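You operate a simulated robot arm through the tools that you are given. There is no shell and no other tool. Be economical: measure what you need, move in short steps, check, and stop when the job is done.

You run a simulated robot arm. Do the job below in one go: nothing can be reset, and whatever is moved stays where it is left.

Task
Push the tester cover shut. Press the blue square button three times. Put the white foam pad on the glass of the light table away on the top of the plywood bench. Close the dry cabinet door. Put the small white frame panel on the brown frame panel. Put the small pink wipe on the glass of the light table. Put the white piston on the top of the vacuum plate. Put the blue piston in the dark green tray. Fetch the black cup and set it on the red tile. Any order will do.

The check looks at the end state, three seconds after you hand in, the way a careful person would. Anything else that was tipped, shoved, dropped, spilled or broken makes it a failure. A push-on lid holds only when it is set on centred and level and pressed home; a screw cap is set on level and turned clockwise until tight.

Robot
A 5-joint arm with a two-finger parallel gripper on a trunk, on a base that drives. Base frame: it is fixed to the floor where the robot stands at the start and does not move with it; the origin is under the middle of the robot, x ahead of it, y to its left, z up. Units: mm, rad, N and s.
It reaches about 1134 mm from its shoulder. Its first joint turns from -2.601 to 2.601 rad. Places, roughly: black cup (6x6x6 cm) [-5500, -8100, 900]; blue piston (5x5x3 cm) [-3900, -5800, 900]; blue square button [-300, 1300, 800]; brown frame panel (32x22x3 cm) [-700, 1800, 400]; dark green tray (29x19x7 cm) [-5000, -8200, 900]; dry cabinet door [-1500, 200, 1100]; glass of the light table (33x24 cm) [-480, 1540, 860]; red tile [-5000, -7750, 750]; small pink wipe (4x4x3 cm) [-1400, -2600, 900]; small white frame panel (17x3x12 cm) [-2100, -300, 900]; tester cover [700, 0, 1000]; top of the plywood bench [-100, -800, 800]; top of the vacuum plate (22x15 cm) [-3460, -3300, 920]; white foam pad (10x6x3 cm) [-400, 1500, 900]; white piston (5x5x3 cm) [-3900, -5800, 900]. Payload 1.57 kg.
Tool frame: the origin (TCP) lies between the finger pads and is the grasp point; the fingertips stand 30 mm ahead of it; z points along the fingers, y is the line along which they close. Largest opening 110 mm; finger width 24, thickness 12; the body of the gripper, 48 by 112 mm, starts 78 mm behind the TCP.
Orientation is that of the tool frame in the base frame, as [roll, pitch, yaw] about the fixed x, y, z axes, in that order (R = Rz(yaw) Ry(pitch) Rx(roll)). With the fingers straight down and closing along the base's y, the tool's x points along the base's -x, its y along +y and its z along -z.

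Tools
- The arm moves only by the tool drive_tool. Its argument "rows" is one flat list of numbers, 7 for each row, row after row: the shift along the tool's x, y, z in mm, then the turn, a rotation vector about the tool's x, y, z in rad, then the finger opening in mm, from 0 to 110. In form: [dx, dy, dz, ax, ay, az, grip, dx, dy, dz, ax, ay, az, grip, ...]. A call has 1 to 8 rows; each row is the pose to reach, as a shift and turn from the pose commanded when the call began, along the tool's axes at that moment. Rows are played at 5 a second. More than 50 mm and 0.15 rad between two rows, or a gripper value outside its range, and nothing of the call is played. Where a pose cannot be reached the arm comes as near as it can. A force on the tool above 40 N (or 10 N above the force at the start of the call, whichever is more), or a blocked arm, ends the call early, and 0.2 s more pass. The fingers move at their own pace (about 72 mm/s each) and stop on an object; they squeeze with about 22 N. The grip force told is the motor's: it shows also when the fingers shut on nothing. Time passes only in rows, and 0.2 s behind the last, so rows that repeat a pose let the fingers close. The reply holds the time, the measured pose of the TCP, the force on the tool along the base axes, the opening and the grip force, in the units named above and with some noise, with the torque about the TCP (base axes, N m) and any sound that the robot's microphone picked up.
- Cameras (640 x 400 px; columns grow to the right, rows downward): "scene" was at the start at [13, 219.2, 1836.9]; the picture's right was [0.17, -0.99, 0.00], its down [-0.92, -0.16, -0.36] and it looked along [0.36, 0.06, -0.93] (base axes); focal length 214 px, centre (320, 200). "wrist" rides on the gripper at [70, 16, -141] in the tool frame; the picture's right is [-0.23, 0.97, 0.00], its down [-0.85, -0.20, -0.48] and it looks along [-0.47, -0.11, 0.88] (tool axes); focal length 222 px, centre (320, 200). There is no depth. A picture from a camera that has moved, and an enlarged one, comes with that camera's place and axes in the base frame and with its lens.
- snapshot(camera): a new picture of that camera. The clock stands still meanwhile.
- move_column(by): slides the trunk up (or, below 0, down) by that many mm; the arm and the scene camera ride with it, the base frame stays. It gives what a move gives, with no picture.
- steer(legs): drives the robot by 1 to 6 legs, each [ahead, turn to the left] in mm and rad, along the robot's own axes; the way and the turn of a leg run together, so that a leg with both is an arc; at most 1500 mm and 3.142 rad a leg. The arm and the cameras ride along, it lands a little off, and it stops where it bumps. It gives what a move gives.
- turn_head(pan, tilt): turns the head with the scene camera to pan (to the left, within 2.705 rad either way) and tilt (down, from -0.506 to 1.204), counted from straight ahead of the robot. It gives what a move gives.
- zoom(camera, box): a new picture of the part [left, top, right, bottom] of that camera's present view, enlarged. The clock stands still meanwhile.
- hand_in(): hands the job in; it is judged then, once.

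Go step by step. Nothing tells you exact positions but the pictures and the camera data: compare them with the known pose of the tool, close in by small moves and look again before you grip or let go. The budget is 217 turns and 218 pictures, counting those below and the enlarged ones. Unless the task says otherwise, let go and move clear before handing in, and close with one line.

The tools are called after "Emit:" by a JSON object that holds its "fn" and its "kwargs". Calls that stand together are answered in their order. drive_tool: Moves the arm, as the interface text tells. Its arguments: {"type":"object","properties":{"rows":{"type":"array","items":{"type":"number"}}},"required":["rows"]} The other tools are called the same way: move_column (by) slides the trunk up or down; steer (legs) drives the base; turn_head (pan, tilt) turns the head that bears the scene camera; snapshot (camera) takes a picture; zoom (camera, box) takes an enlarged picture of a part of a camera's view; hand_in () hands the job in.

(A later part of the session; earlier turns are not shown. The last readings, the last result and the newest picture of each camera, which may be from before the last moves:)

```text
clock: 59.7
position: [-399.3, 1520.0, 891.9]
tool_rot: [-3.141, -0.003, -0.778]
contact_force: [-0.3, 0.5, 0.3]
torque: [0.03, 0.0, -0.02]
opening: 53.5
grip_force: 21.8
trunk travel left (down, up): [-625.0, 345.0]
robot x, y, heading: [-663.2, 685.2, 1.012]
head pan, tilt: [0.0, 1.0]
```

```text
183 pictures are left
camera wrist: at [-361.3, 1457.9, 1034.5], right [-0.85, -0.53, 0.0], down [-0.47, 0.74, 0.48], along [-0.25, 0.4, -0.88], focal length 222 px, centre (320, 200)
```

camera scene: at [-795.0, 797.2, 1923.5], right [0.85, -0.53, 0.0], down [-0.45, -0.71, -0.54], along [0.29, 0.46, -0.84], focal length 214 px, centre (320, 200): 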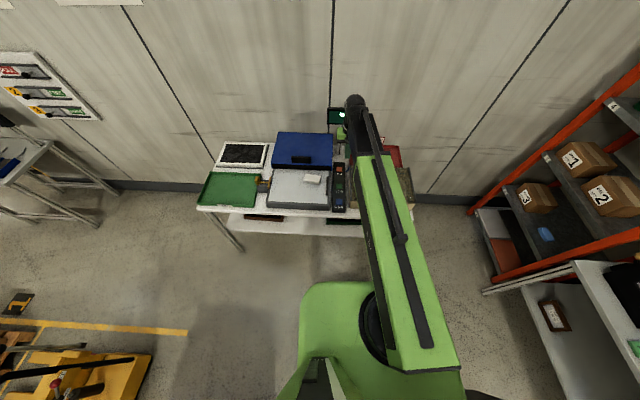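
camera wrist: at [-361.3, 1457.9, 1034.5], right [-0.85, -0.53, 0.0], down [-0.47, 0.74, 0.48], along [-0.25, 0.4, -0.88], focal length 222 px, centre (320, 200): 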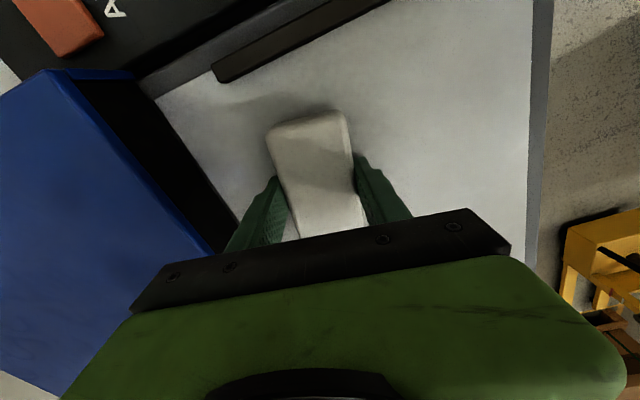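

Emit:
{"fn": "move_column", "kwargs": {"by": 100}}

Emit:
{"fn": "snapshot", "kwargs": {"camera": "wrist"}}

Emit:
{"fn": "snapshot", "kwargs": {"camera": "scene"}}

```text
clock: 61.0
position: [-398.3, 1520.5, 991.8]
tool_rot: [3.14, -0.004, -0.777]
contact_force: [-0.4, 0.5, 0.6]
torque: [0.01, -0.03, -0.01]
opening: 53.7
grip_force: 22.0
trunk travel left (down, up): [-725.0, 245.0]
robot x, y, heading: [-662.3, 685.8, 1.011]
head pan, tilt: [0.0, 1.0]
```

```text
182 pictures are left
camera wrist: at [-361.3, 1458.0, 1134.4], right [-0.85, -0.53, 0.0], down [-0.47, 0.74, 0.48], along [-0.25, 0.4, -0.88], focal length 222 px, centre (320, 200)
```

wrist: 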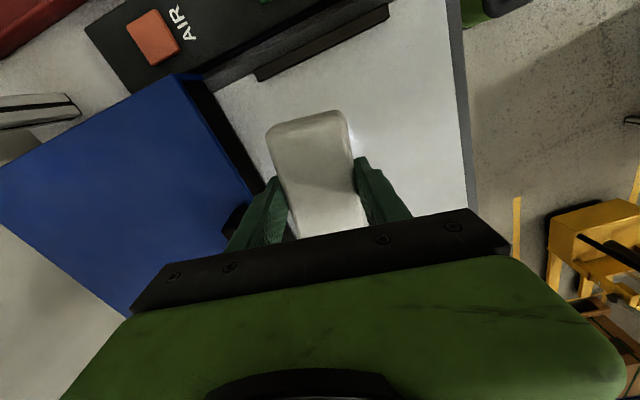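

```text
181 pictures are left
camera scene: at [-794.4, 797.7, 1691.6], right [0.85, -0.53, 0.0], down [-0.45, -0.71, -0.54], along [0.29, 0.46, -0.84], focal length 214 px, centre (320, 200)
```

scene: 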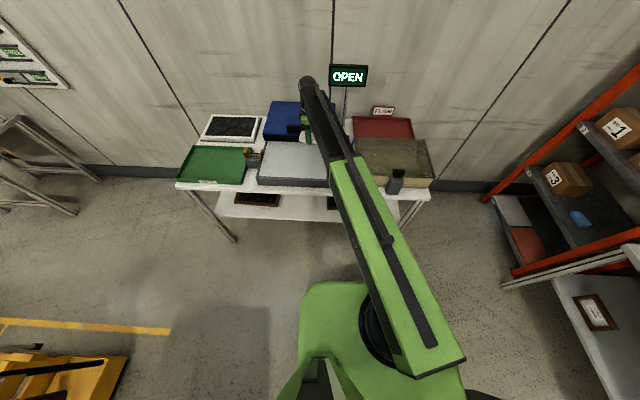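

Pad is held. Raising, tucking the arm in, and driving toward the plywood bench.

Emit:
{"fn": "move_column", "kwargs": {"by": 235}}

Emit:
{"fn": "drive_tool", "kwargs": {"rows": [18, 36, 0, 0, 0, 0, 40, 36, 72, 0, 0, 0, 0, 40, 54, 108, 0, 0, 0, 0, 40, 72, 144, 0, 0, 0, 0, 40, 90, 180, 0, 0, 0, 0, 40]}}

Emit:
{"fn": "steer", "kwargs": {"legs": [[0, 0.33], [-1233, 0], [0, -1.9]]}}

Emit:
{"fn": "turn_head", "kwargs": {"pan": 0.0, "tilt": 0.9}}

Emit:
{"fn": "snapshot", "kwargs": {"camera": "scene"}}

Emit:
{"fn": "snapshot", "kwargs": {"camera": "wrist"}}

```text
clock: 63.5
position: [-397.7, 1518.3, 1227.4]
tool_rot: [3.139, -0.003, -0.778]
contact_force: [0.8, 0.4, -0.7]
torque: [-0.02, 0.01, -0.03]
opening: 53.7
grip_force: 21.8
trunk travel left (down, up): [-960.0, 10.0]
robot x, y, heading: [-661.4, 686.4, 1.013]
head pan, tilt: [0.0, 1.0]
```

```text
clock: 64.7
position: [-461.4, 1327.6, 1227.3]
tool_rot: [-3.139, -0.004, -0.779]
contact_force: [0.0, -0.1, -1.1]
torque: [0.01, -0.01, -0.02]
opening: 53.8
grip_force: 21.9
trunk travel left (down, up): [-960.0, 10.0]
robot x, y, heading: [-662.4, 684.6, 1.008]
head pan, tilt: [0.0, 1.0]
```

```text
clock: 76.5
position: [-298.8, -714.8, 1227.5]
tool_rot: [-3.139, -0.001, -2.353]
contact_force: [-0.6, -0.5, 1.3]
torque: [0.02, -0.06, 0.02]
opening: 53.9
grip_force: 21.8
trunk travel left (down, up): [-960.0, 10.0]
robot x, y, heading: [-962.8, -541.1, -0.557]
head pan, tilt: [0.0, 1.0]
```

```text
clock: 77.2
position: [-296.9, -714.1, 1225.7]
tool_rot: [-3.14, -0.003, -2.353]
contact_force: [0.0, 0.9, -0.1]
torque: [0.02, 0.0, 0.01]
opening: 53.5
grip_force: 21.5
trunk travel left (down, up): [-960.0, 10.0]
robot x, y, heading: [-957.7, -537.3, -0.557]
head pan, tilt: [0.0, 0.901]
```

```text
180 pictures are left
camera scene: at [-840.9, -406.0, 1933.7], right [-0.53, -0.85, 0.0], down [-0.67, 0.41, -0.62], along [0.53, -0.33, -0.78], focal length 214 px, centre (320, 200)
```

scene: 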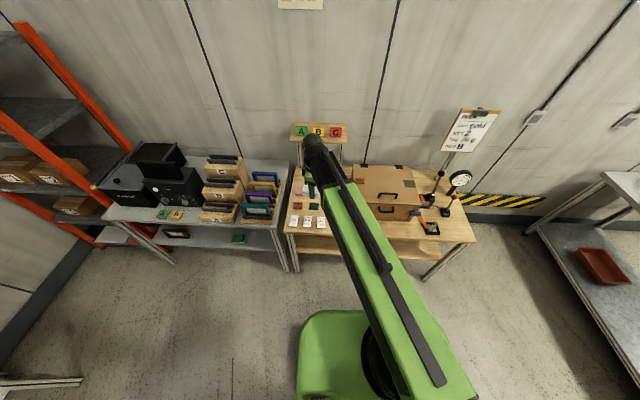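

```text
179 pictures are left
camera wrist: at [-357.9, -754.2, 1369.3], right [-0.53, 0.85, 0.0], down [0.75, 0.47, 0.48], along [0.4, 0.25, -0.88], focal length 222 px, centre (320, 200)
```

wrist: 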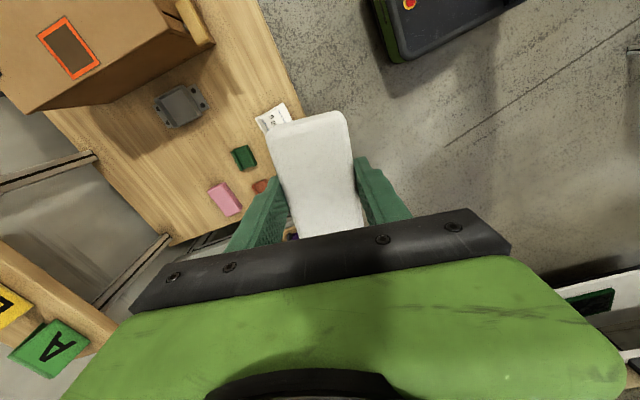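

Emit:
{"fn": "drive_tool", "kwargs": {"rows": [0, 0, 0, 0, 0, 0.15, 40, 0, 0, 0, 0, 0, 0.3, 40, 0, 0, 0, 0, 0, 0.45, 40, 0, 0, 0, 0, 0, 0.6, 40, 0, 0, 0, 0, 0, 0.75, 40, 0, 0, 0, 0, 0, 0.9, 40, 0, 0, 0, 0, 0, 1.05, 40, 0, 0, 0, 0, 0, 1.2, 40]}}

Emit:
{"fn": "drive_tool", "kwargs": {"rows": [0, 0, 0, 0, 0, 0.15, 40]}}

Emit:
{"fn": "drive_tool", "kwargs": {"rows": [-26, -29, 0, 0, 0, 0, 40, -52, -57, 0, 0, 0, 0, 40, -78, -86, 0, 0, 0, 0, 40, -104, -114, 0, 0, 0, 0, 40, -131, -143, 0, 0, 0, 0, 40]}}

Emit:
{"fn": "snapshot", "kwargs": {"camera": "wrist"}}

Emit:
{"fn": "zoom", "kwargs": {"camera": "scene", "box": [260, 120, 500, 280]}}

```text
clock: 79.0
position: [-298.5, -715.4, 1227.2]
tool_rot: [-3.139, -0.002, 2.729]
contact_force: [0.9, -0.4, -0.2]
torque: [0.05, -0.02, 0.01]
opening: 53.9
grip_force: 21.9
trunk travel left (down, up): [-960.0, 10.0]
robot x, y, heading: [-956.6, -538.8, -0.557]
head pan, tilt: [0.0, 0.901]
```

```text
clock: 79.4
position: [-296.6, -715.6, 1227.0]
tool_rot: [-3.139, 0.0, 2.578]
contact_force: [0.5, 0.2, -0.2]
torque: [0.01, 0.0, -0.03]
opening: 53.6
grip_force: 21.5
trunk travel left (down, up): [-960.0, 10.0]
robot x, y, heading: [-958.6, -533.4, -0.556]
head pan, tilt: [0.0, 0.901]
```

```text
clock: 80.6
position: [-263.1, -907.9, 1226.5]
tool_rot: [-3.14, -0.003, 2.58]
contact_force: [0.2, 0.2, -0.7]
torque: [0.04, 0.0, 0.02]
opening: 53.7
grip_force: 22.0
trunk travel left (down, up): [-960.0, 10.0]
robot x, y, heading: [-962.7, -539.9, -0.557]
head pan, tilt: [0.0, 0.901]
```

```text
178 pictures are left
camera wrist: at [-313.1, -857.9, 1369.0], right [0.71, 0.7, 0.0], down [0.62, -0.62, 0.48], along [0.33, -0.34, -0.88], focal length 222 px, centre (320, 200)
```

wrist: 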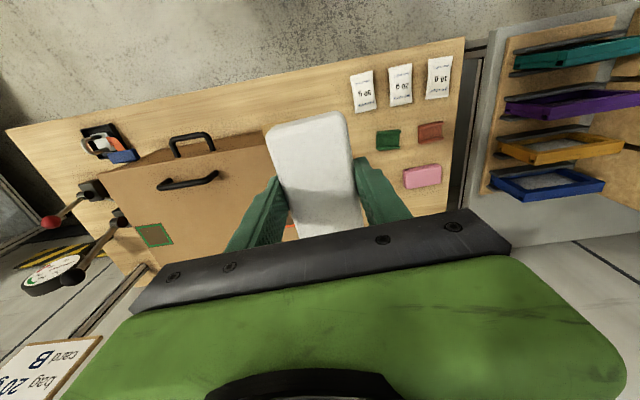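

```text
2.50 times, centred on (380, 200) of scene
camera zoom: at [-841.8, -408.3, 1934.0], right [-0.53, -0.85, 0.0], down [-0.67, 0.41, -0.62], along [0.53, -0.33, -0.78], focal length 536 px, centre (170, 200)
```

zoom: 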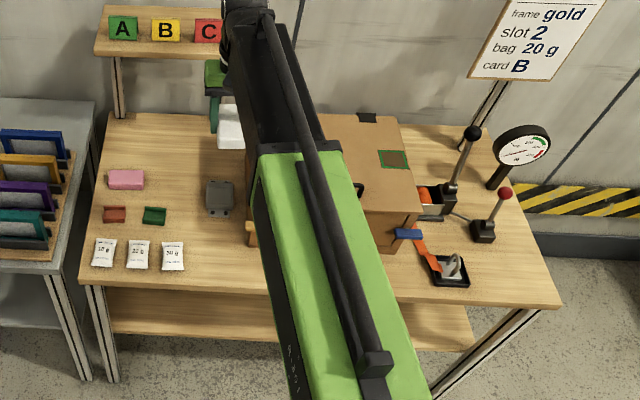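

Emit:
{"fn": "drive_tool", "kwargs": {"rows": [12, -8, 0, 0, 0, 0, 40]}}

Emit:
{"fn": "move_column", "kwargs": {"by": -300}}

Emit:
{"fn": "snapshot", "kwargs": {"camera": "wrist"}}

Emit:
{"fn": "zoom", "kwargs": {"camera": "scene", "box": [260, 120, 500, 280]}}

```text
clock: 81.0
position: [-278.5, -908.0, 1227.3]
tool_rot: [-3.138, 0.001, 2.58]
contact_force: [-0.1, -0.2, -0.7]
torque: [0.04, 0.0, -0.02]
opening: 53.9
grip_force: 22.3
trunk travel left (down, up): [-960.0, 10.0]
robot x, y, heading: [-958.9, -538.3, -0.551]
head pan, tilt: [0.0, 0.901]
```

```text
clock: 84.0
position: [-278.0, -906.3, 926.4]
tool_rot: [-3.138, -0.002, 2.58]
contact_force: [-0.6, 0.1, -1.8]
torque: [-0.02, 0.02, 0.03]
opening: 53.9
grip_force: 22.0
trunk travel left (down, up): [-660.0, 310.0]
robot x, y, heading: [-958.3, -536.0, -0.553]
head pan, tilt: [0.0, 0.901]
```

```text
176 pictures are left
camera wrist: at [-327.6, -857.3, 1069.3], right [0.71, 0.7, 0.0], down [0.62, -0.62, 0.48], along [0.33, -0.34, -0.88], focal length 222 px, centre (320, 200)
```

wrist: 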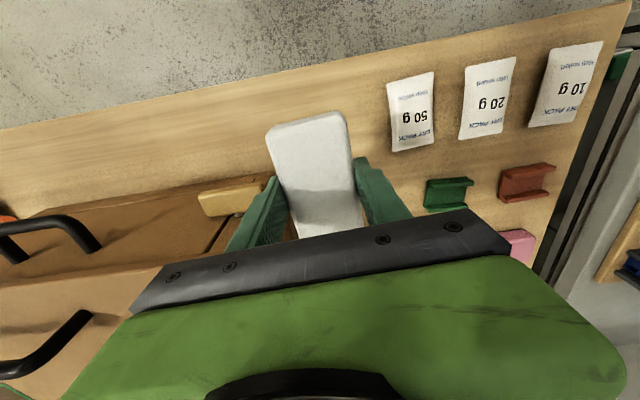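

```text
2.50 times, centred on (380, 200) of scene
camera zoom: at [-842.0, -407.2, 1634.0], right [-0.53, -0.85, 0.0], down [-0.67, 0.41, -0.62], along [0.53, -0.33, -0.78], focal length 536 px, centre (170, 200)
```

zoom: 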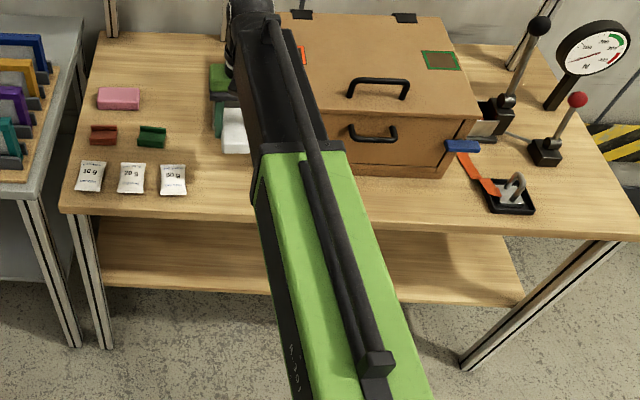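

Emit:
{"fn": "drive_tool", "kwargs": {"rows": [0, 10, 0, 0, 0, 0, 40]}}

Emit:
{"fn": "move_column", "kwargs": {"by": -72}}

Emit:
{"fn": "snapshot", "kwargs": {"camera": "wrist"}}

```text
clock: 84.4
position: [-272.0, -899.2, 927.0]
tool_rot: [-3.139, 0.0, 2.583]
contact_force: [0.2, 0.3, -0.8]
torque: [0.01, -0.02, 0.0]
opening: 54.0
grip_force: 21.6
trunk travel left (down, up): [-660.0, 310.0]
robot x, y, heading: [-960.5, -536.1, -0.559]
head pan, tilt: [0.0, 0.901]
```

```text
clock: 85.5
position: [-272.8, -897.6, 856.1]
tool_rot: [-3.14, 0.001, 2.578]
contact_force: [-0.3, 0.1, -0.6]
torque: [-0.04, -0.03, 0.0]
opening: 53.7
grip_force: 21.9
trunk travel left (down, up): [-588.0, 382.0]
robot x, y, heading: [-957.6, -533.4, -0.555]
head pan, tilt: [0.0, 0.901]
```

```text
174 pictures are left
camera wrist: at [-322.3, -848.7, 997.3], right [0.71, 0.7, 0.0], down [0.62, -0.62, 0.48], along [0.33, -0.34, -0.88], focal length 222 px, centre (320, 200)
```

wrist: 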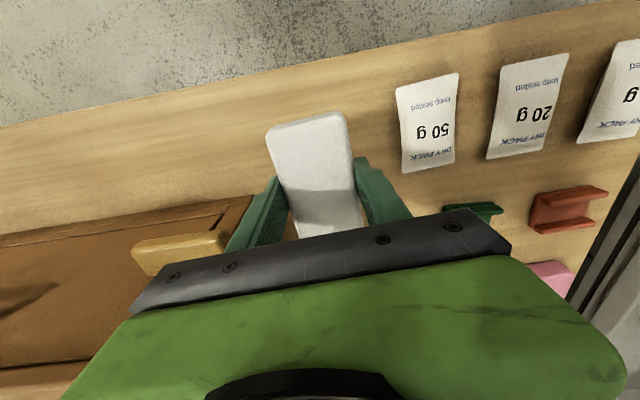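

Emit:
{"fn": "move_column", "kwargs": {"by": -15}}

Emit:
{"fn": "snapshot", "kwargs": {"camera": "wrist"}}

```text
clock: 86.1
position: [-271.6, -897.4, 840.8]
tool_rot: [-3.136, 0.0, 2.579]
contact_force: [0.6, -0.7, -0.4]
torque: [-0.02, 0.01, -0.01]
opening: 53.8
grip_force: 21.8
trunk travel left (down, up): [-573.0, 397.0]
robot x, y, heading: [-961.3, -538.2, -0.559]
head pan, tilt: [0.0, 0.901]
```

```text
173 pictures are left
camera wrist: at [-322.3, -848.7, 982.3], right [0.71, 0.7, 0.0], down [0.62, -0.62, 0.48], along [0.33, -0.34, -0.88], focal length 222 px, centre (320, 200)
```

wrist: 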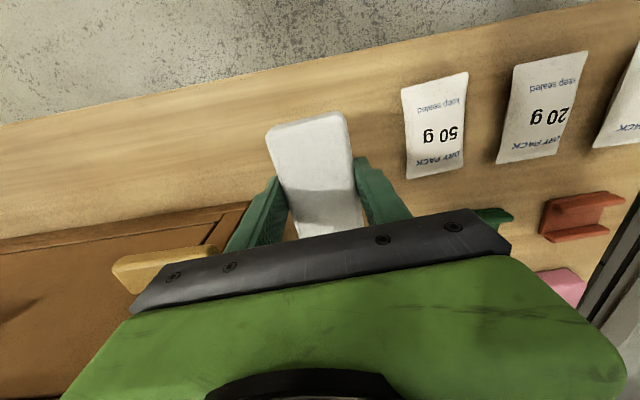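

Emit:
{"fn": "move_column", "kwargs": {"by": -8}}

Emit:
{"fn": "move_column", "kwargs": {"by": -6}}

```text
clock: 86.7
position: [-272.2, -898.4, 832.3]
tool_rot: [-3.137, 0.0, 2.58]
contact_force: [0.2, -0.9, 0.3]
torque: [0.01, 0.07, 0.0]
opening: 53.7
grip_force: 21.9
trunk travel left (down, up): [-565.0, 405.0]
robot x, y, heading: [-961.3, -535.8, -0.551]
head pan, tilt: [0.0, 0.901]
```

```text
clock: 87.2
position: [-271.5, -898.6, 826.7]
tool_rot: [-3.138, 0.0, 2.582]
contact_force: [0.6, -1.2, -0.7]
torque: [-0.03, -0.01, 0.02]
opening: 54.0
grip_force: 21.6
trunk travel left (down, up): [-559.0, 411.0]
robot x, y, heading: [-958.4, -537.3, -0.554]
head pan, tilt: [0.0, 0.901]
```

Emit:
{"fn": "move_column", "kwargs": {"by": -6}}

Emit:
{"fn": "move_column", "kwargs": {"by": -6}}

Emit:
{"fn": "snapshot", "kwargs": {"camera": "wrist"}}

```text
clock: 87.8
position: [-271.5, -898.8, 820.5]
tool_rot: [-3.137, 0.0, 2.58]
contact_force: [-0.6, -0.7, -0.6]
torque: [-0.03, 0.0, 0.01]
opening: 53.9
grip_force: 22.0
trunk travel left (down, up): [-553.0, 417.0]
robot x, y, heading: [-959.8, -537.3, -0.549]
head pan, tilt: [0.0, 0.901]
```

```text
clock: 88.3
position: [-271.1, -897.5, 814.6]
tool_rot: [-3.138, -0.001, 2.581]
contact_force: [-1.1, 0.7, -0.9]
torque: [0.03, -0.04, -0.03]
opening: 53.6
grip_force: 22.3
trunk travel left (down, up): [-547.0, 423.0]
robot x, y, heading: [-961.9, -539.9, -0.553]
head pan, tilt: [0.0, 0.901]
```

```text
172 pictures are left
camera wrist: at [-322.3, -848.7, 956.3], right [0.71, 0.7, 0.0], down [0.62, -0.62, 0.48], along [0.33, -0.34, -0.88], focal length 222 px, centre (320, 200)
```

wrist: 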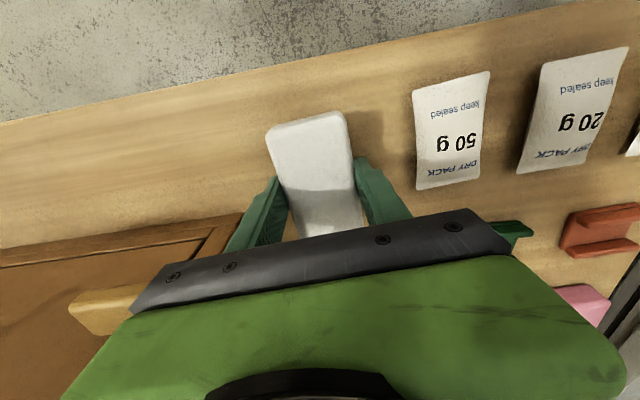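

Emit:
{"fn": "move_column", "kwargs": {"by": -5}}

Emit:
{"fn": "move_column", "kwargs": {"by": -5}}

```text
clock: 88.9
position: [-271.9, -898.1, 808.4]
tool_rot: [-3.14, 0.001, 2.58]
contact_force: [0.4, -0.1, 0.7]
torque: [0.0, 0.02, -0.03]
opening: 53.6
grip_force: 22.5
trunk travel left (down, up): [-542.0, 428.0]
robot x, y, heading: [-957.0, -536.6, -0.551]
head pan, tilt: [0.0, 0.901]
```

```text
clock: 89.4
position: [-272.3, -898.2, 804.2]
tool_rot: [-3.137, 0.0, 2.58]
contact_force: [-0.6, 0.1, -0.1]
torque: [0.03, 0.0, -0.02]
opening: 53.9
grip_force: 22.0
trunk travel left (down, up): [-537.0, 433.0]
robot x, y, heading: [-959.1, -541.1, -0.549]
head pan, tilt: [0.0, 0.901]
```

Emit:
{"fn": "move_column", "kwargs": {"by": -5}}

Emit:
{"fn": "move_column", "kwargs": {"by": -5}}

Emit:
{"fn": "zoom", "kwargs": {"camera": "wrist", "box": [180, 60, 460, 260]}}

```text
clock: 90.0
position: [-272.8, -897.9, 799.6]
tool_rot: [-3.14, 0.001, 2.58]
contact_force: [0.8, 0.4, 0.6]
torque: [0.02, -0.03, 0.02]
opening: 53.6
grip_force: 22.7
trunk travel left (down, up): [-532.0, 438.0]
robot x, y, heading: [-960.7, -538.7, -0.554]
head pan, tilt: [0.0, 0.901]
```

```text
clock: 90.5
position: [-272.6, -898.9, 793.8]
tool_rot: [-3.138, -0.001, 2.58]
contact_force: [0.0, -0.4, -0.8]
torque: [0.03, -0.01, 0.02]
opening: 53.6
grip_force: 22.2
trunk travel left (down, up): [-527.0, 443.0]
robot x, y, heading: [-957.5, -540.9, -0.557]
head pan, tilt: [0.0, 0.901]
```

```text
2.00 times, centred on (320, 160) of wrist
camera zoom: at [-322.3, -848.7, 936.3], right [0.71, 0.7, 0.0], down [0.62, -0.62, 0.48], along [0.33, -0.34, -0.88], focal length 444 px, centre (320, 280)
```

zoom: 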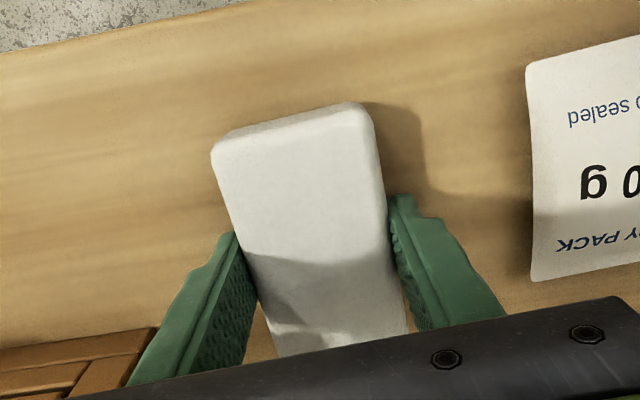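

Emit:
{"fn": "move_column", "kwargs": {"by": -6}}

Emit:
{"fn": "move_column", "kwargs": {"by": -6}}

Emit:
{"fn": "zoom", "kwargs": {"camera": "wrist", "box": [180, 60, 460, 260]}}

```text
clock: 91.0
position: [-273.4, -898.4, 790.5]
tool_rot: [-3.14, 0.002, 2.58]
contact_force: [8.4, -5.3, 33.0]
torque: [0.04, -0.26, -0.04]
opening: 53.9
grip_force: 22.2
trunk travel left (down, up): [-521.0, 449.0]
robot x, y, heading: [-959.0, -536.8, -0.554]
head pan, tilt: [0.0, 0.901]
```

```text
clock: 91.3
position: [-272.6, -898.5, 789.9]
tool_rot: [-3.139, 0.002, 2.58]
contact_force: [0.1, -0.3, 30.0]
torque: [0.3, -0.04, -0.03]
opening: 53.4
grip_force: 21.8
trunk travel left (down, up): [-521.0, 449.0]
robot x, y, heading: [-963.7, -536.5, -0.551]
head pan, tilt: [0.0, 0.901]
stopped: the force on the tool passed its limit at 56 N (the readings are from after the stop); the commanded pose is now the measured one
```

```text
2.00 times, centred on (320, 160) of wrist
camera zoom: at [-323.6, -848.0, 932.1], right [0.71, 0.7, 0.0], down [0.62, -0.62, 0.48], along [0.34, -0.34, -0.88], focal length 444 px, centre (320, 280)
```

zoom: 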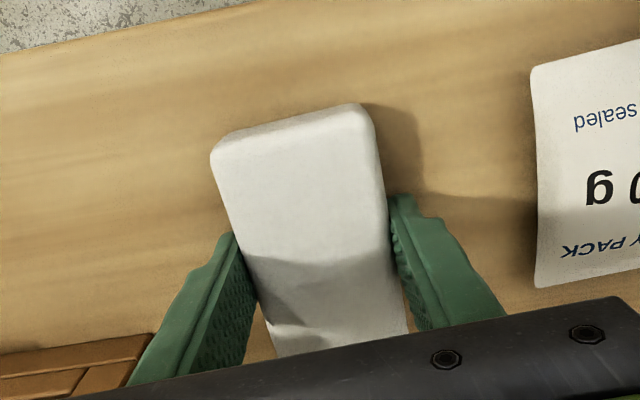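

Contact with the bench. Releasing the pad and rising.

Emit:
{"fn": "move_column", "kwargs": {"by": 2}}

Emit:
{"fn": "drive_tool", "kwargs": {"rows": [0, 0, 0, 0, 0, 0, 66, 0, 0, 0, 0, 0, 0, 78, 0, 0, 0, 0, 0, 0, 78]}}

Emit:
{"fn": "move_column", "kwargs": {"by": 150}}

Emit:
{"fn": "snapshot", "kwargs": {"camera": "wrist"}}

```text
clock: 91.8
position: [-271.3, -899.2, 790.7]
tool_rot: [-3.14, 0.002, 2.578]
contact_force: [-4.9, 0.9, 4.5]
torque: [0.03, 0.01, 0.04]
opening: 53.6
grip_force: 21.5
trunk travel left (down, up): [-523.0, 447.0]
robot x, y, heading: [-959.5, -536.8, -0.555]
head pan, tilt: [0.0, 0.901]
```

```text
clock: 92.6
position: [-270.8, -899.4, 789.9]
tool_rot: [-3.139, 0.002, 2.579]
contact_force: [1.7, -0.8, 1.5]
torque: [0.05, -0.06, -0.07]
opening: 78.1
grip_force: 0.0
trunk travel left (down, up): [-523.0, 447.0]
robot x, y, heading: [-962.3, -537.9, -0.557]
head pan, tilt: [0.0, 0.901]
```

```text
clock: 94.4
position: [-271.4, -897.6, 938.5]
tool_rot: [-3.141, 0.002, 2.58]
contact_force: [-1.1, 0.6, 0.7]
torque: [0.0, -0.01, 0.03]
opening: 78.4
grip_force: 0.1
trunk travel left (down, up): [-673.0, 297.0]
robot x, y, heading: [-960.3, -539.8, -0.552]
head pan, tilt: [0.0, 0.901]
```

```text
169 pictures are left
camera wrist: at [-321.7, -848.9, 1082.2], right [0.71, 0.7, 0.0], down [0.62, -0.62, 0.48], along [0.34, -0.34, -0.88], focal length 222 px, centre (320, 200)
```

wrist: 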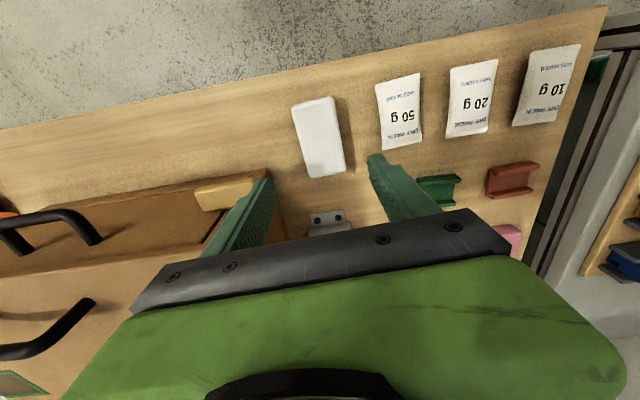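

Pad placed on the bench. Now rise and turn to the middle table (dry cabinet and white frame).

Emit:
{"fn": "move_column", "kwargs": {"by": 290}}

Emit:
{"fn": "steer", "kwargs": {"legs": [[0, 3.134]]}}

Emit:
{"fn": "turn_head", "kwargs": {"pan": -0.2, "tilt": 0.7}}

Emit:
{"fn": "snapshot", "kwargs": {"camera": "scene"}}

Emit:
{"fn": "snapshot", "kwargs": {"camera": "wrist"}}

```text
clock: 97.3
position: [-270.9, -898.8, 1231.2]
tool_rot: [-3.139, 0.002, 2.579]
contact_force: [-0.2, -0.9, -0.5]
torque: [0.02, -0.01, -0.01]
opening: 77.9
grip_force: 0.0
trunk travel left (down, up): [-963.0, 7.0]
robot x, y, heading: [-957.5, -540.5, -0.553]
head pan, tilt: [0.0, 0.901]
```

```text
clock: 105.1
position: [-1654.2, -186.1, 1230.6]
tool_rot: [-3.139, 0.002, -0.545]
contact_force: [1.0, -0.1, -0.6]
torque: [-0.04, 0.02, 0.02]
opening: 78.0
grip_force: 0.0
trunk travel left (down, up): [-963.0, 7.0]
robot x, y, heading: [-990.3, -582.6, 2.591]
head pan, tilt: [0.0, 0.901]
```

```text
clock: 105.8
position: [-1656.1, -187.2, 1229.4]
tool_rot: [-3.138, 0.001, -0.544]
contact_force: [0.3, -0.7, -0.2]
torque: [-0.01, 0.01, -0.01]
opening: 78.3
grip_force: 0.0
trunk travel left (down, up): [-963.0, 7.0]
robot x, y, heading: [-988.0, -582.8, 2.595]
head pan, tilt: [-0.201, 0.7]
```

```text
168 pictures are left
camera scene: at [-1099.6, -690.5, 1953.1], right [0.68, 0.73, 0.0], down [0.47, -0.44, -0.76], along [-0.56, 0.52, -0.64], focal length 214 px, centre (320, 200)
```

scene: 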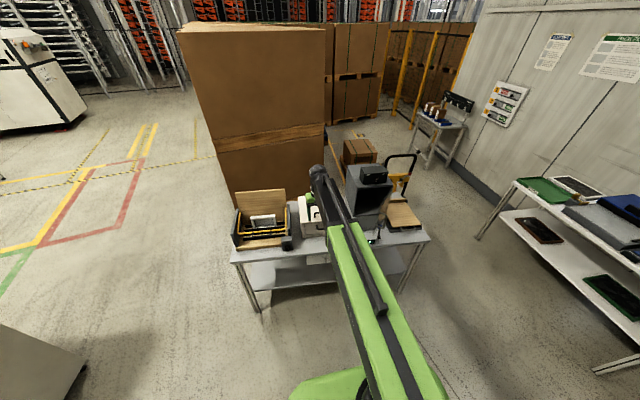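

```text
167 pictures are left
camera wrist: at [-1605.2, -239.5, 1372.2], right [-0.7, -0.72, 0.0], down [-0.63, 0.61, 0.48], along [-0.34, 0.34, -0.88], focal length 222 px, centre (320, 200)
```

wrist: 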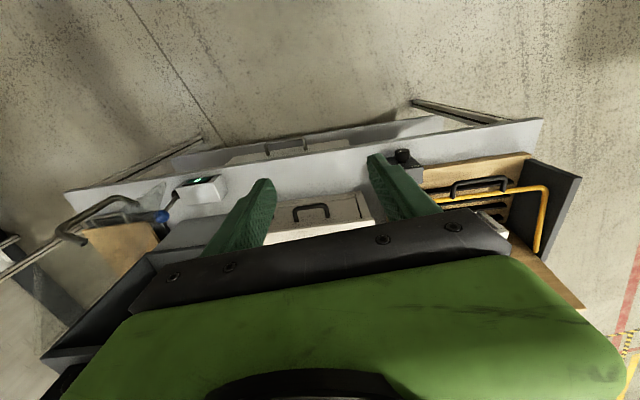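

Emit:
{"fn": "zoom", "kwargs": {"camera": "scene", "box": [220, 150, 440, 290]}}

```text
2.86 times, centred on (330, 220) of scene
camera zoom: at [-1099.6, -690.5, 1953.1], right [0.68, 0.73, 0.0], down [0.47, -0.44, -0.76], along [-0.56, 0.52, -0.64], focal length 613 px, centre (291, 143)
```

zoom: 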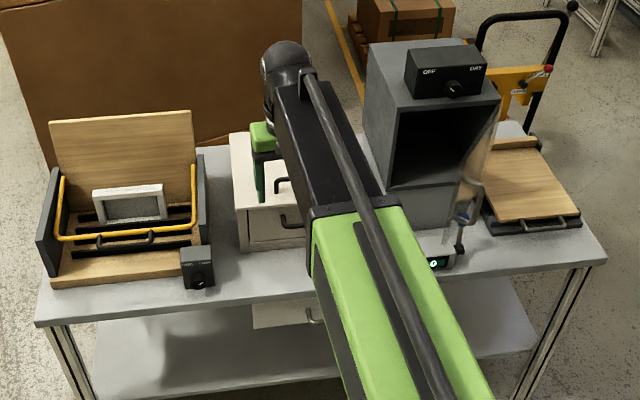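

Emit:
{"fn": "zoom", "kwargs": {"camera": "wrist", "box": [0, 130, 270, 380]}}

Emit:
{"fn": "zoom", "kwargs": {"camera": "scene", "box": [340, 150, 440, 250]}}

```text
1.60 times, centred on (135, 255) of wrist
camera zoom: at [-1605.2, -239.5, 1372.2], right [-0.7, -0.72, 0.0], down [-0.63, 0.61, 0.48], along [-0.34, 0.34, -0.88], focal length 355 px, centre (616, 112)
```

zoom: 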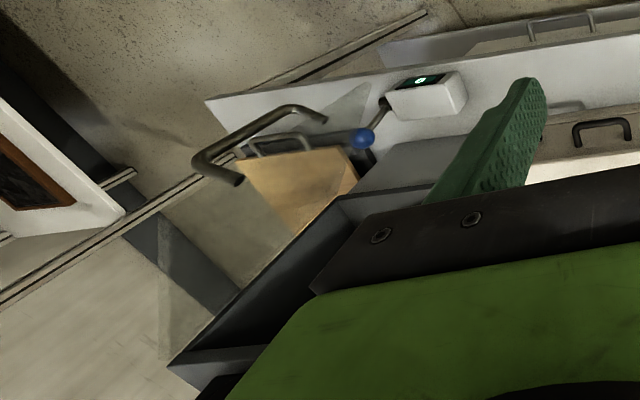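

```text
4.00 times, centred on (390, 200) of scene
camera zoom: at [-1099.6, -690.5, 1953.1], right [0.68, 0.73, 0.0], down [0.47, -0.44, -0.76], along [-0.56, 0.52, -0.64], focal length 858 px, centre (40, 200)
```

zoom: 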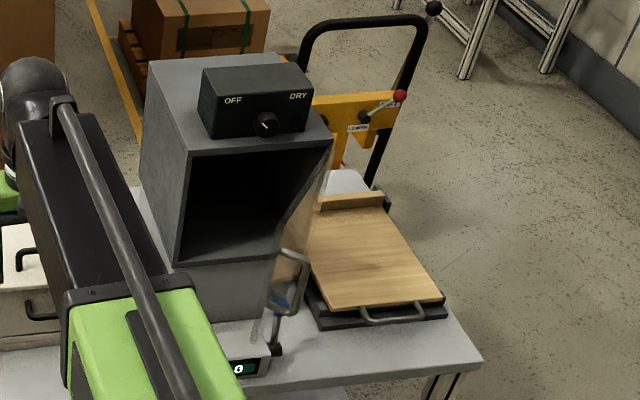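

Handle triangulates to about (-1493,177,1057), hinge at (-1572,349), door open about 50°. I'll reposition to push it from the outside.

Emit:
{"fn": "steer", "kwargs": {"legs": [[0, -0.984], [333, 0]]}}

Emit:
{"fn": "turn_head", "kwargs": {"pan": 0.75, "tilt": 0.7}}

Emit:
{"fn": "snapshot", "kwargs": {"camera": "scene"}}

```text
clock: 110.6
position: [-1027.2, 526.5, 1229.6]
tool_rot: [-3.139, 0.001, -1.544]
contact_force: [-0.6, 0.2, -0.1]
torque: [0.01, -0.05, 0.0]
opening: 77.9
grip_force: 0.1
trunk travel left (down, up): [-963.0, 7.0]
robot x, y, heading: [-988.3, -247.0, 1.606]
head pan, tilt: [-0.201, 0.7]
```

```text
clock: 111.8
position: [-1026.6, 528.4, 1230.5]
tool_rot: [-3.14, 0.002, -1.543]
contact_force: [0.0, 0.1, 0.4]
torque: [0.0, 0.02, 0.0]
opening: 77.8
grip_force: 0.0
trunk travel left (down, up): [-963.0, 7.0]
robot x, y, heading: [-991.3, -243.7, 1.606]
head pan, tilt: [0.75, 0.7]
```

```text
163 pictures are left
camera scene: at [-1217.9, -235.6, 1953.2], right [0.71, 0.71, 0.0], down [0.45, -0.46, -0.76], along [-0.54, 0.54, -0.64], focal length 214 px, centre (320, 200)
```

scene: 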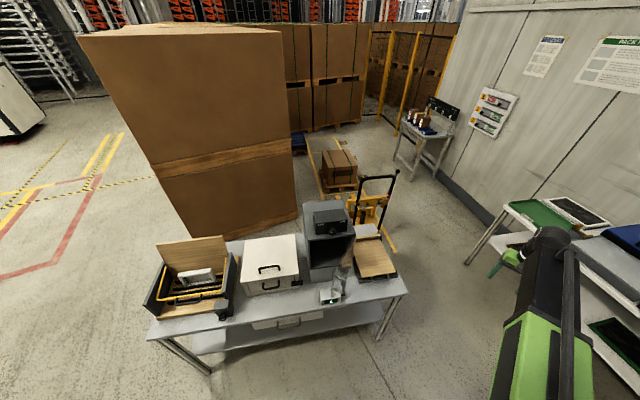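

Emit:
{"fn": "zoom", "kwargs": {"camera": "scene", "box": [290, 190, 410, 310]}}

Emit:
{"fn": "zoom", "kwargs": {"camera": "scene", "box": [140, 220, 260, 340]}}

```text
3.33 times, centred on (350, 250) of scene
camera zoom: at [-1217.9, -235.6, 1953.2], right [0.71, 0.71, 0.0], down [0.45, -0.46, -0.76], along [-0.54, 0.54, -0.64], focal length 715 px, centre (220, 33)
```

zoom: 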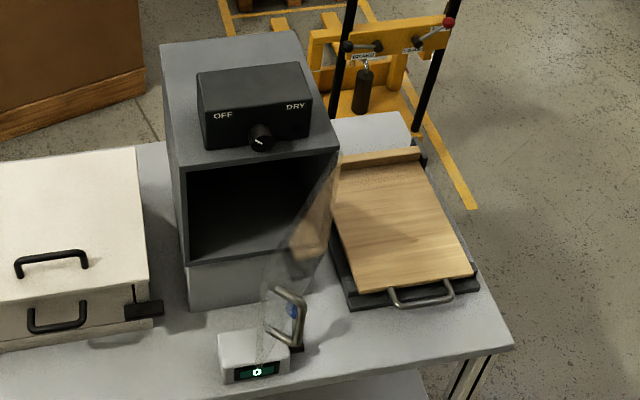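

```text
3.33 times, centred on (200, 280) of scene
camera zoom: at [-1217.9, -235.6, 1953.2], right [0.71, 0.71, 0.0], down [0.45, -0.46, -0.76], along [-0.54, 0.54, -0.64], focal length 715 px, centre (720, -67)
```

zoom: 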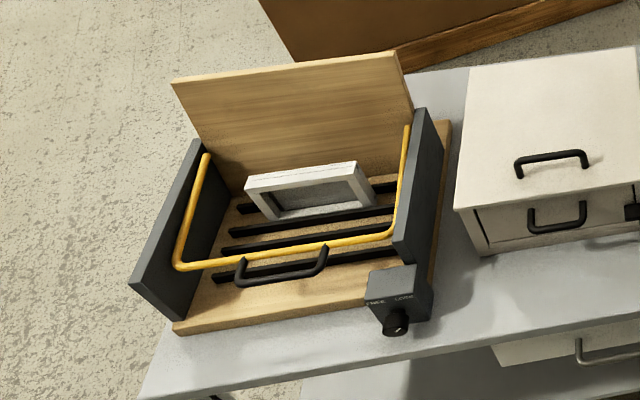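

Emit:
{"fn": "drive_tool", "kwargs": {"rows": [28, 36, 0, 0, 0, 0, 40, 57, 71, 0, 0, 0, 0, 0, 85, 107, 0, 0, 0, 0, 0, 114, 142, 0, 0, 0, 0, 0, 142, 178, 0, 0, 0, 0, 0, 171, 214, 0, 0, 0, 0, 0]}}

Emit:
{"fn": "drive_tool", "kwargs": {"rows": [24, 30, 0, 0, 0, -0.14, 0, 49, 61, 0, 0, 0, -0.28, 0, 73, 91, 0, 0, 0, -0.42, 0, 97, 122, 0, 0, 0, -0.56, 0, 122, 152, 0, 0, 0, -0.7, 0, 146, 183, 0, 0, 0, -0.84, 0, 170, 213, 0, 0, 0, -0.98, 0]}}

Emit:
{"fn": "snapshot", "kwargs": {"camera": "wrist"}}

Emit:
{"fn": "zoom", "kwargs": {"camera": "scene", "box": [290, 190, 450, 310]}}

```text
clock: 113.2
position: [-1236.9, 349.0, 1230.3]
tool_rot: [-3.138, 0.002, -1.544]
contact_force: [-1.3, -0.8, 0.2]
torque: [0.0, -0.06, 0.0]
opening: 0.1
grip_force: 20.3
trunk travel left (down, up): [-963.0, 7.0]
robot x, y, heading: [-990.2, -245.4, 1.603]
head pan, tilt: [0.75, 0.7]
```

```text
clock: 114.8
position: [-1443.3, 174.2, 1229.8]
tool_rot: [-3.137, -0.002, -0.56]
contact_force: [0.8, 0.8, -0.2]
torque: [0.01, -0.02, 0.03]
opening: 0.1
grip_force: 21.3
trunk travel left (down, up): [-963.0, 7.0]
robot x, y, heading: [-991.8, -248.8, 1.606]
head pan, tilt: [0.75, 0.7]
```

```text
160 pictures are left
camera wrist: at [-1394.2, 122.1, 1372.4], right [-0.71, -0.7, 0.0], down [-0.62, 0.62, 0.48], along [-0.33, 0.34, -0.88], focal length 222 px, centre (320, 200)
```

wrist: 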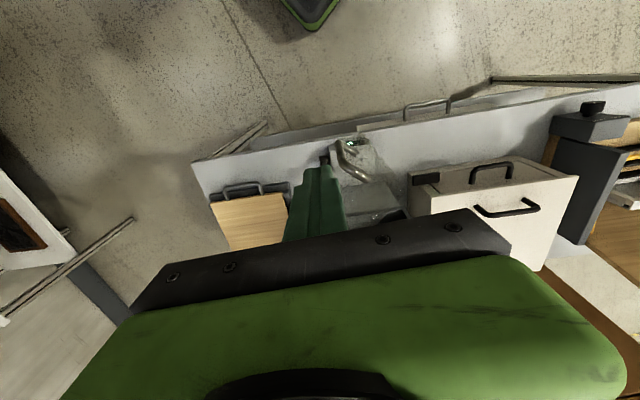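

```text
3.33 times, centred on (370, 250) of scene
camera zoom: at [-1218.8, -236.5, 1953.0], right [0.71, 0.71, 0.0], down [0.46, -0.46, -0.76], along [-0.54, 0.54, -0.64], focal length 715 px, centre (153, 33)
```

zoom: 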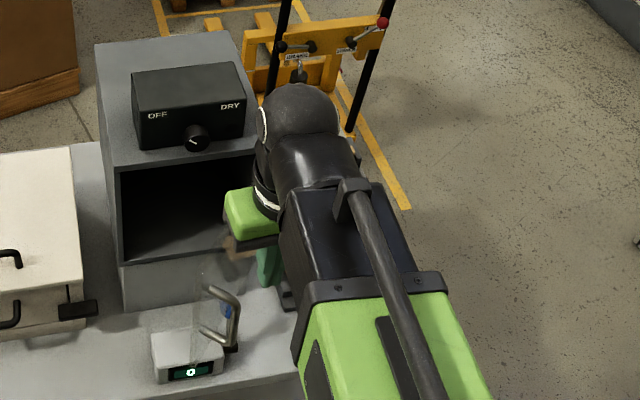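

Emit:
{"fn": "move_column", "kwargs": {"by": -88}}

Emit:
{"fn": "drive_tool", "kwargs": {"rows": [-36, 9, 0, 0, 0, 0, 0, -53, 23, 0, 0, 0, 0, 0, -64, 33, 0, 0, 0, 0, 0, -82, 55, 0, 0, 0, 0, 0, -102, 70, 0, 0, 0, 0, 0]}}

Emit:
{"fn": "zoom", "kwargs": {"camera": "scene", "box": [290, 190, 450, 310]}}

Emit:
{"fn": "snapshot", "kwargs": {"camera": "wrist"}}

```text
clock: 116.0
position: [-1443.2, 175.3, 1142.9]
tool_rot: [-3.138, -0.002, -0.564]
contact_force: [0.3, 0.3, 0.4]
torque: [0.02, 0.01, 0.0]
opening: 0.3
grip_force: 21.1
trunk travel left (down, up): [-875.0, 95.0]
robot x, y, heading: [-991.1, -248.5, 1.608]
head pan, tilt: [0.75, 0.7]
```

```text
clock: 117.2
position: [-1567.3, 171.5, 1141.4]
tool_rot: [-3.138, 0.0, -0.565]
contact_force: [-0.4, 7.5, 0.5]
torque: [0.22, 0.01, -0.01]
opening: 0.0
grip_force: 21.3
trunk travel left (down, up): [-875.0, 95.0]
robot x, y, heading: [-994.4, -245.3, 1.598]
head pan, tilt: [0.75, 0.7]
```

```text
3.33 times, centred on (370, 250) of scene
camera zoom: at [-1218.2, -234.7, 1865.1], right [0.71, 0.71, 0.0], down [0.46, -0.46, -0.76], along [-0.54, 0.54, -0.64], focal length 715 px, centre (153, 33)
```

zoom: 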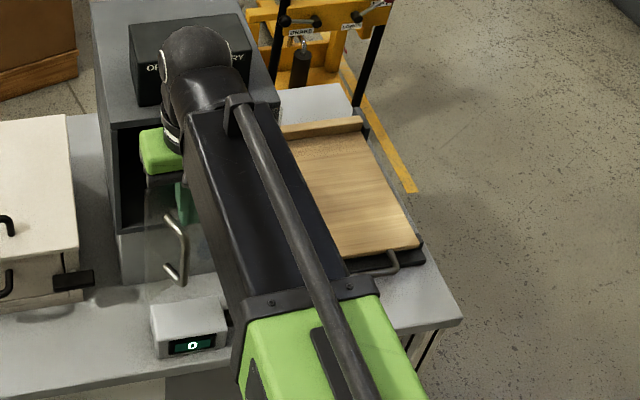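

```text
157 pictures are left
camera wrist: at [-1516.7, 118.5, 1284.1], right [-0.71, -0.7, 0.0], down [-0.62, 0.62, 0.48], along [-0.33, 0.34, -0.88], focal length 222 px, centre (320, 200)
```

wrist: 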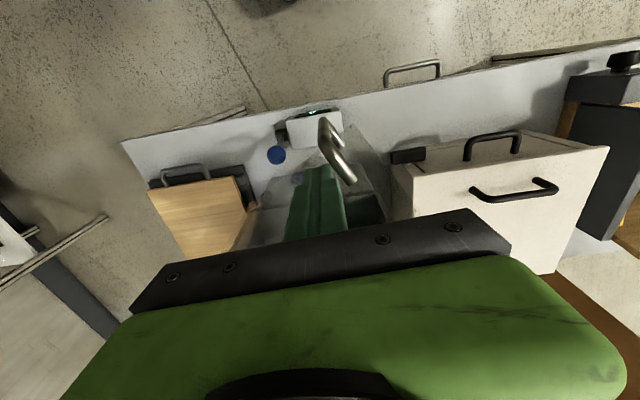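

Emit:
{"fn": "drive_tool", "kwargs": {"rows": [-11, 7, 0, 0, 0, 0, 0, -22, 13, 0, 0, 0, 0, 0, -34, 18, 0, 0, 0, 0, 0, -46, 22, 0, 0, 0, 0, 0, -58, 25, 0, 0, 0, 0, 0, -70, 27, 0, 0, 0, 0, 0]}}

Emit:
{"fn": "zoom", "kwargs": {"camera": "scene", "box": [290, 190, 450, 310]}}

Emit:
{"fn": "snapshot", "kwargs": {"camera": "wrist"}}

```text
clock: 118.6
position: [-1641.4, 185.4, 1142.5]
tool_rot: [-3.139, 0.0, -0.564]
contact_force: [-0.6, 0.1, 0.5]
torque: [0.02, 0.04, 0.0]
opening: 0.1
grip_force: 21.2
trunk travel left (down, up): [-875.0, 95.0]
robot x, y, heading: [-990.1, -245.4, 1.604]
head pan, tilt: [0.75, 0.7]
```

```text
3.33 times, centred on (370, 250) of scene
camera zoom: at [-1218.2, -235.8, 1865.2], right [0.71, 0.71, 0.0], down [0.46, -0.46, -0.76], along [-0.54, 0.54, -0.64], focal length 715 px, centre (153, 33)
```

zoom: 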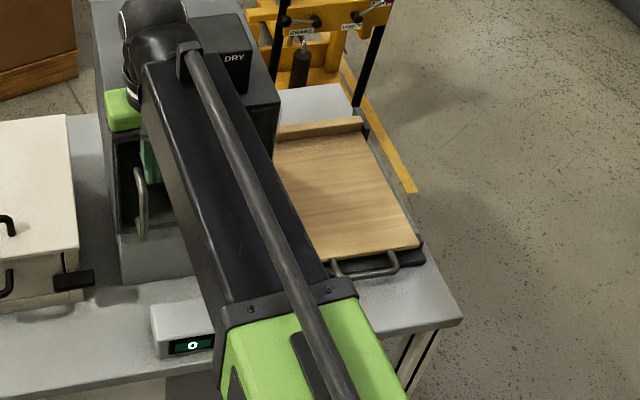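

```text
155 pictures are left
camera wrist: at [-1591.6, 132.4, 1284.4], right [-0.71, -0.7, 0.0], down [-0.62, 0.62, 0.48], along [-0.33, 0.34, -0.88], focal length 222 px, centre (320, 200)
```

wrist: 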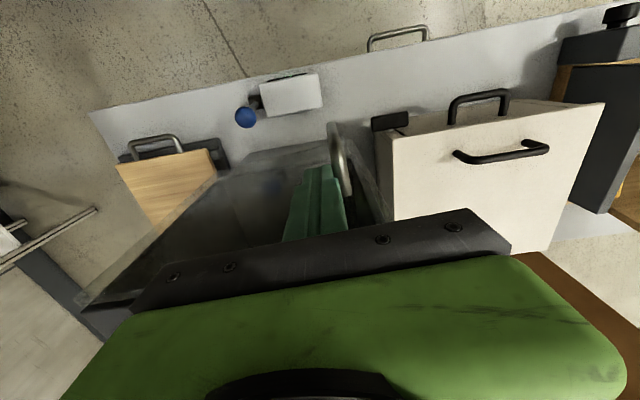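

Emit:
{"fn": "drive_tool", "kwargs": {"rows": [-6, 1, 0, 0, 0, 0, 0, -12, 2, 0, 0, 0, 0, 0, -18, 2, 0, 0, 0, 0, 0, -24, 2, 0, 0, 0, 0, 0, -30, 2, 0, 0, 0, 0, 0, -36, 2, 0, 0, 0, 0, 0]}}

Emit:
{"fn": "snapshot", "kwargs": {"camera": "wrist"}}

Emit:
{"fn": "zoom", "kwargs": {"camera": "scene", "box": [290, 190, 450, 310]}}

```text
clock: 119.3
position: [-1647.4, 187.0, 1144.1]
tool_rot: [-3.138, -0.013, -0.572]
contact_force: [19.7, -12.2, -3.6]
torque: [0.76, 1.6, -1.29]
opening: 0.1
grip_force: 20.9
trunk travel left (down, up): [-875.0, 95.0]
robot x, y, heading: [-992.2, -247.5, 1.606]
head pan, tilt: [0.75, 0.7]
stopped in row 3: the force on the tool passed its limit at 58 N (the readings are from after the stop); the commanded pose is now the measured one
```

```text
154 pictures are left
camera wrist: at [-1599.2, 134.5, 1287.2], right [-0.72, -0.7, 0.0], down [-0.62, 0.63, 0.47], along [-0.32, 0.34, -0.88], focal length 222 px, centre (320, 200)
```

wrist: 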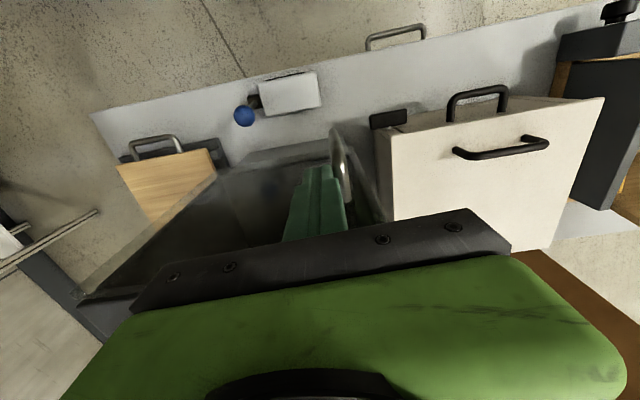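

```text
3.33 times, centred on (370, 250) of scene
camera zoom: at [-1215.0, -238.4, 1865.8], right [0.71, 0.71, 0.0], down [0.45, -0.45, -0.77], along [-0.54, 0.54, -0.64], focal length 715 px, centre (153, 33)
```

zoom: 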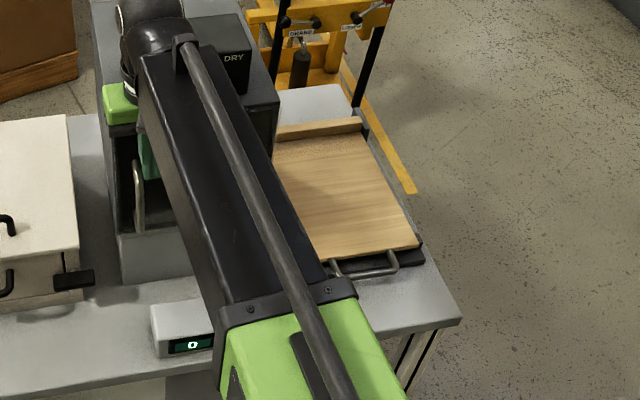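

The gripper body touched the control knob on the cabinet; I'll back off and push nearer to the door's free edge instead.

Emit:
{"fn": "drive_tool", "kwargs": {"rows": [15, 0, 0, 0, 0, 0, 0, 20, 12, 0, 0, 0, 0, 0, 15, 20, 0, 0, 0, 0, 0]}}

Emit:
{"fn": "drive_tool", "kwargs": {"rows": [-7, 0, 0, 0, 0, 0, 0, -13, 0, 0, 0, 0, 0, 0, -18, 0, 0, 0, 0, 0, 0, -23, 0, 0, 0, 0, 0, 0, -28, 0, 0, 0, 0, 0, 0, -33, 0, 0, 0, 0, 0, 0]}}

Emit:
{"fn": "snapshot", "kwargs": {"camera": "wrist"}}

```text
clock: 120.0
position: [-1638.2, 178.8, 1141.0]
tool_rot: [-3.12, -0.009, -0.578]
contact_force: [10.1, 24.1, -4.1]
torque: [0.68, -0.33, -0.25]
opening: 0.0
grip_force: 20.8
trunk travel left (down, up): [-875.0, 95.0]
robot x, y, heading: [-989.5, -248.4, 1.61]
head pan, tilt: [0.75, 0.7]
stopped in row 3: the force on the tool passed its limit at 45 N (the readings are from after the stop); the commanded pose is now the measured one
```

```text
clock: 120.8
position: [-1648.2, 185.1, 1142.0]
tool_rot: [-3.122, -0.015, -0.578]
contact_force: [12.9, 6.6, 0.3]
torque: [0.2, -0.35, -0.07]
opening: 0.0
grip_force: 21.2
trunk travel left (down, up): [-875.0, 95.0]
robot x, y, heading: [-991.6, -244.5, 1.601]
head pan, tilt: [0.75, 0.7]
stopped in row 3: the force on the tool passed its limit at 41 N (the readings are from after the stop); the commanded pose is now the measured one
```

```text
152 pictures are left
camera wrist: at [-1602.0, 130.7, 1286.0], right [-0.72, -0.69, -0.02], down [-0.62, 0.63, 0.47], along [-0.31, 0.35, -0.88], focal length 222 px, centre (320, 200)
```

wrist: 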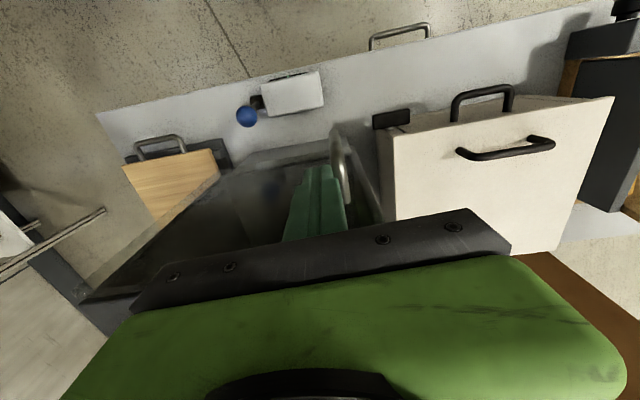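

Emit:
{"fn": "drive_tool", "kwargs": {"rows": [15, -6, 0, 0, 0, 0, 0, 30, -6, 0, 0, 0, 0, 0]}}

Emit:
{"fn": "move_column", "kwargs": {"by": 24}}

Emit:
{"fn": "zoom", "kwargs": {"camera": "wrist", "box": [60, 80, 420, 320]}}

Emit:
{"fn": "zoom", "kwargs": {"camera": "scene", "box": [290, 190, 410, 310]}}

```text
clock: 121.4
position: [-1622.1, 172.5, 1142.3]
tool_rot: [-3.126, -0.015, -0.576]
contact_force: [1.4, 0.0, 0.3]
torque: [0.03, 0.0, -0.01]
opening: 0.0
grip_force: 21.3
trunk travel left (down, up): [-875.0, 95.0]
robot x, y, heading: [-992.9, -248.6, 1.604]
head pan, tilt: [0.75, 0.7]
```

```text
clock: 122.1
position: [-1621.8, 174.0, 1166.4]
tool_rot: [-3.122, -0.015, -0.574]
contact_force: [-0.2, 0.6, 0.7]
torque: [0.01, -0.02, 0.0]
opening: 0.0
grip_force: 20.9
trunk travel left (down, up): [-899.0, 71.0]
robot x, y, heading: [-992.5, -244.1, 1.602]
head pan, tilt: [0.75, 0.7]
```

```text
1.67 times, centred on (240, 200) of wrist
camera zoom: at [-1575.7, 118.6, 1309.1], right [-0.72, -0.69, -0.02], down [-0.62, 0.63, 0.47], along [-0.31, 0.35, -0.88], focal length 370 px, centre (453, 200)
```

zoom: 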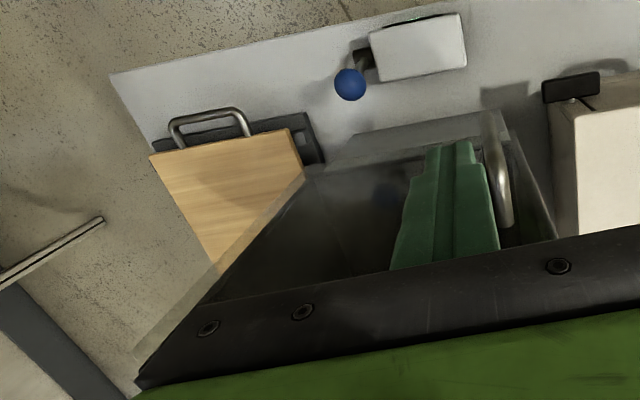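

```text
3.33 times, centred on (350, 250) of scene
camera zoom: at [-1218.0, -235.6, 1889.2], right [0.71, 0.71, 0.0], down [0.45, -0.46, -0.76], along [-0.54, 0.54, -0.64], focal length 715 px, centre (220, 33)
```

zoom: 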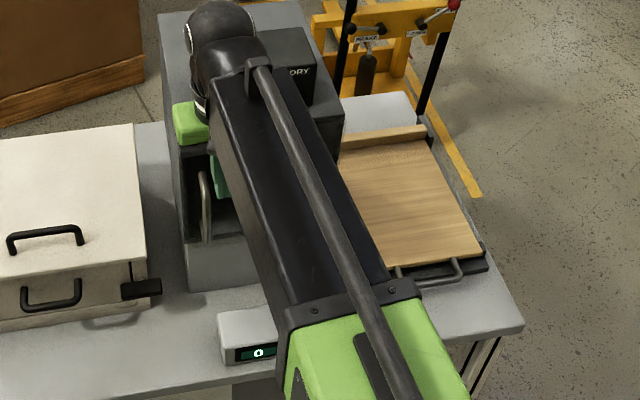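

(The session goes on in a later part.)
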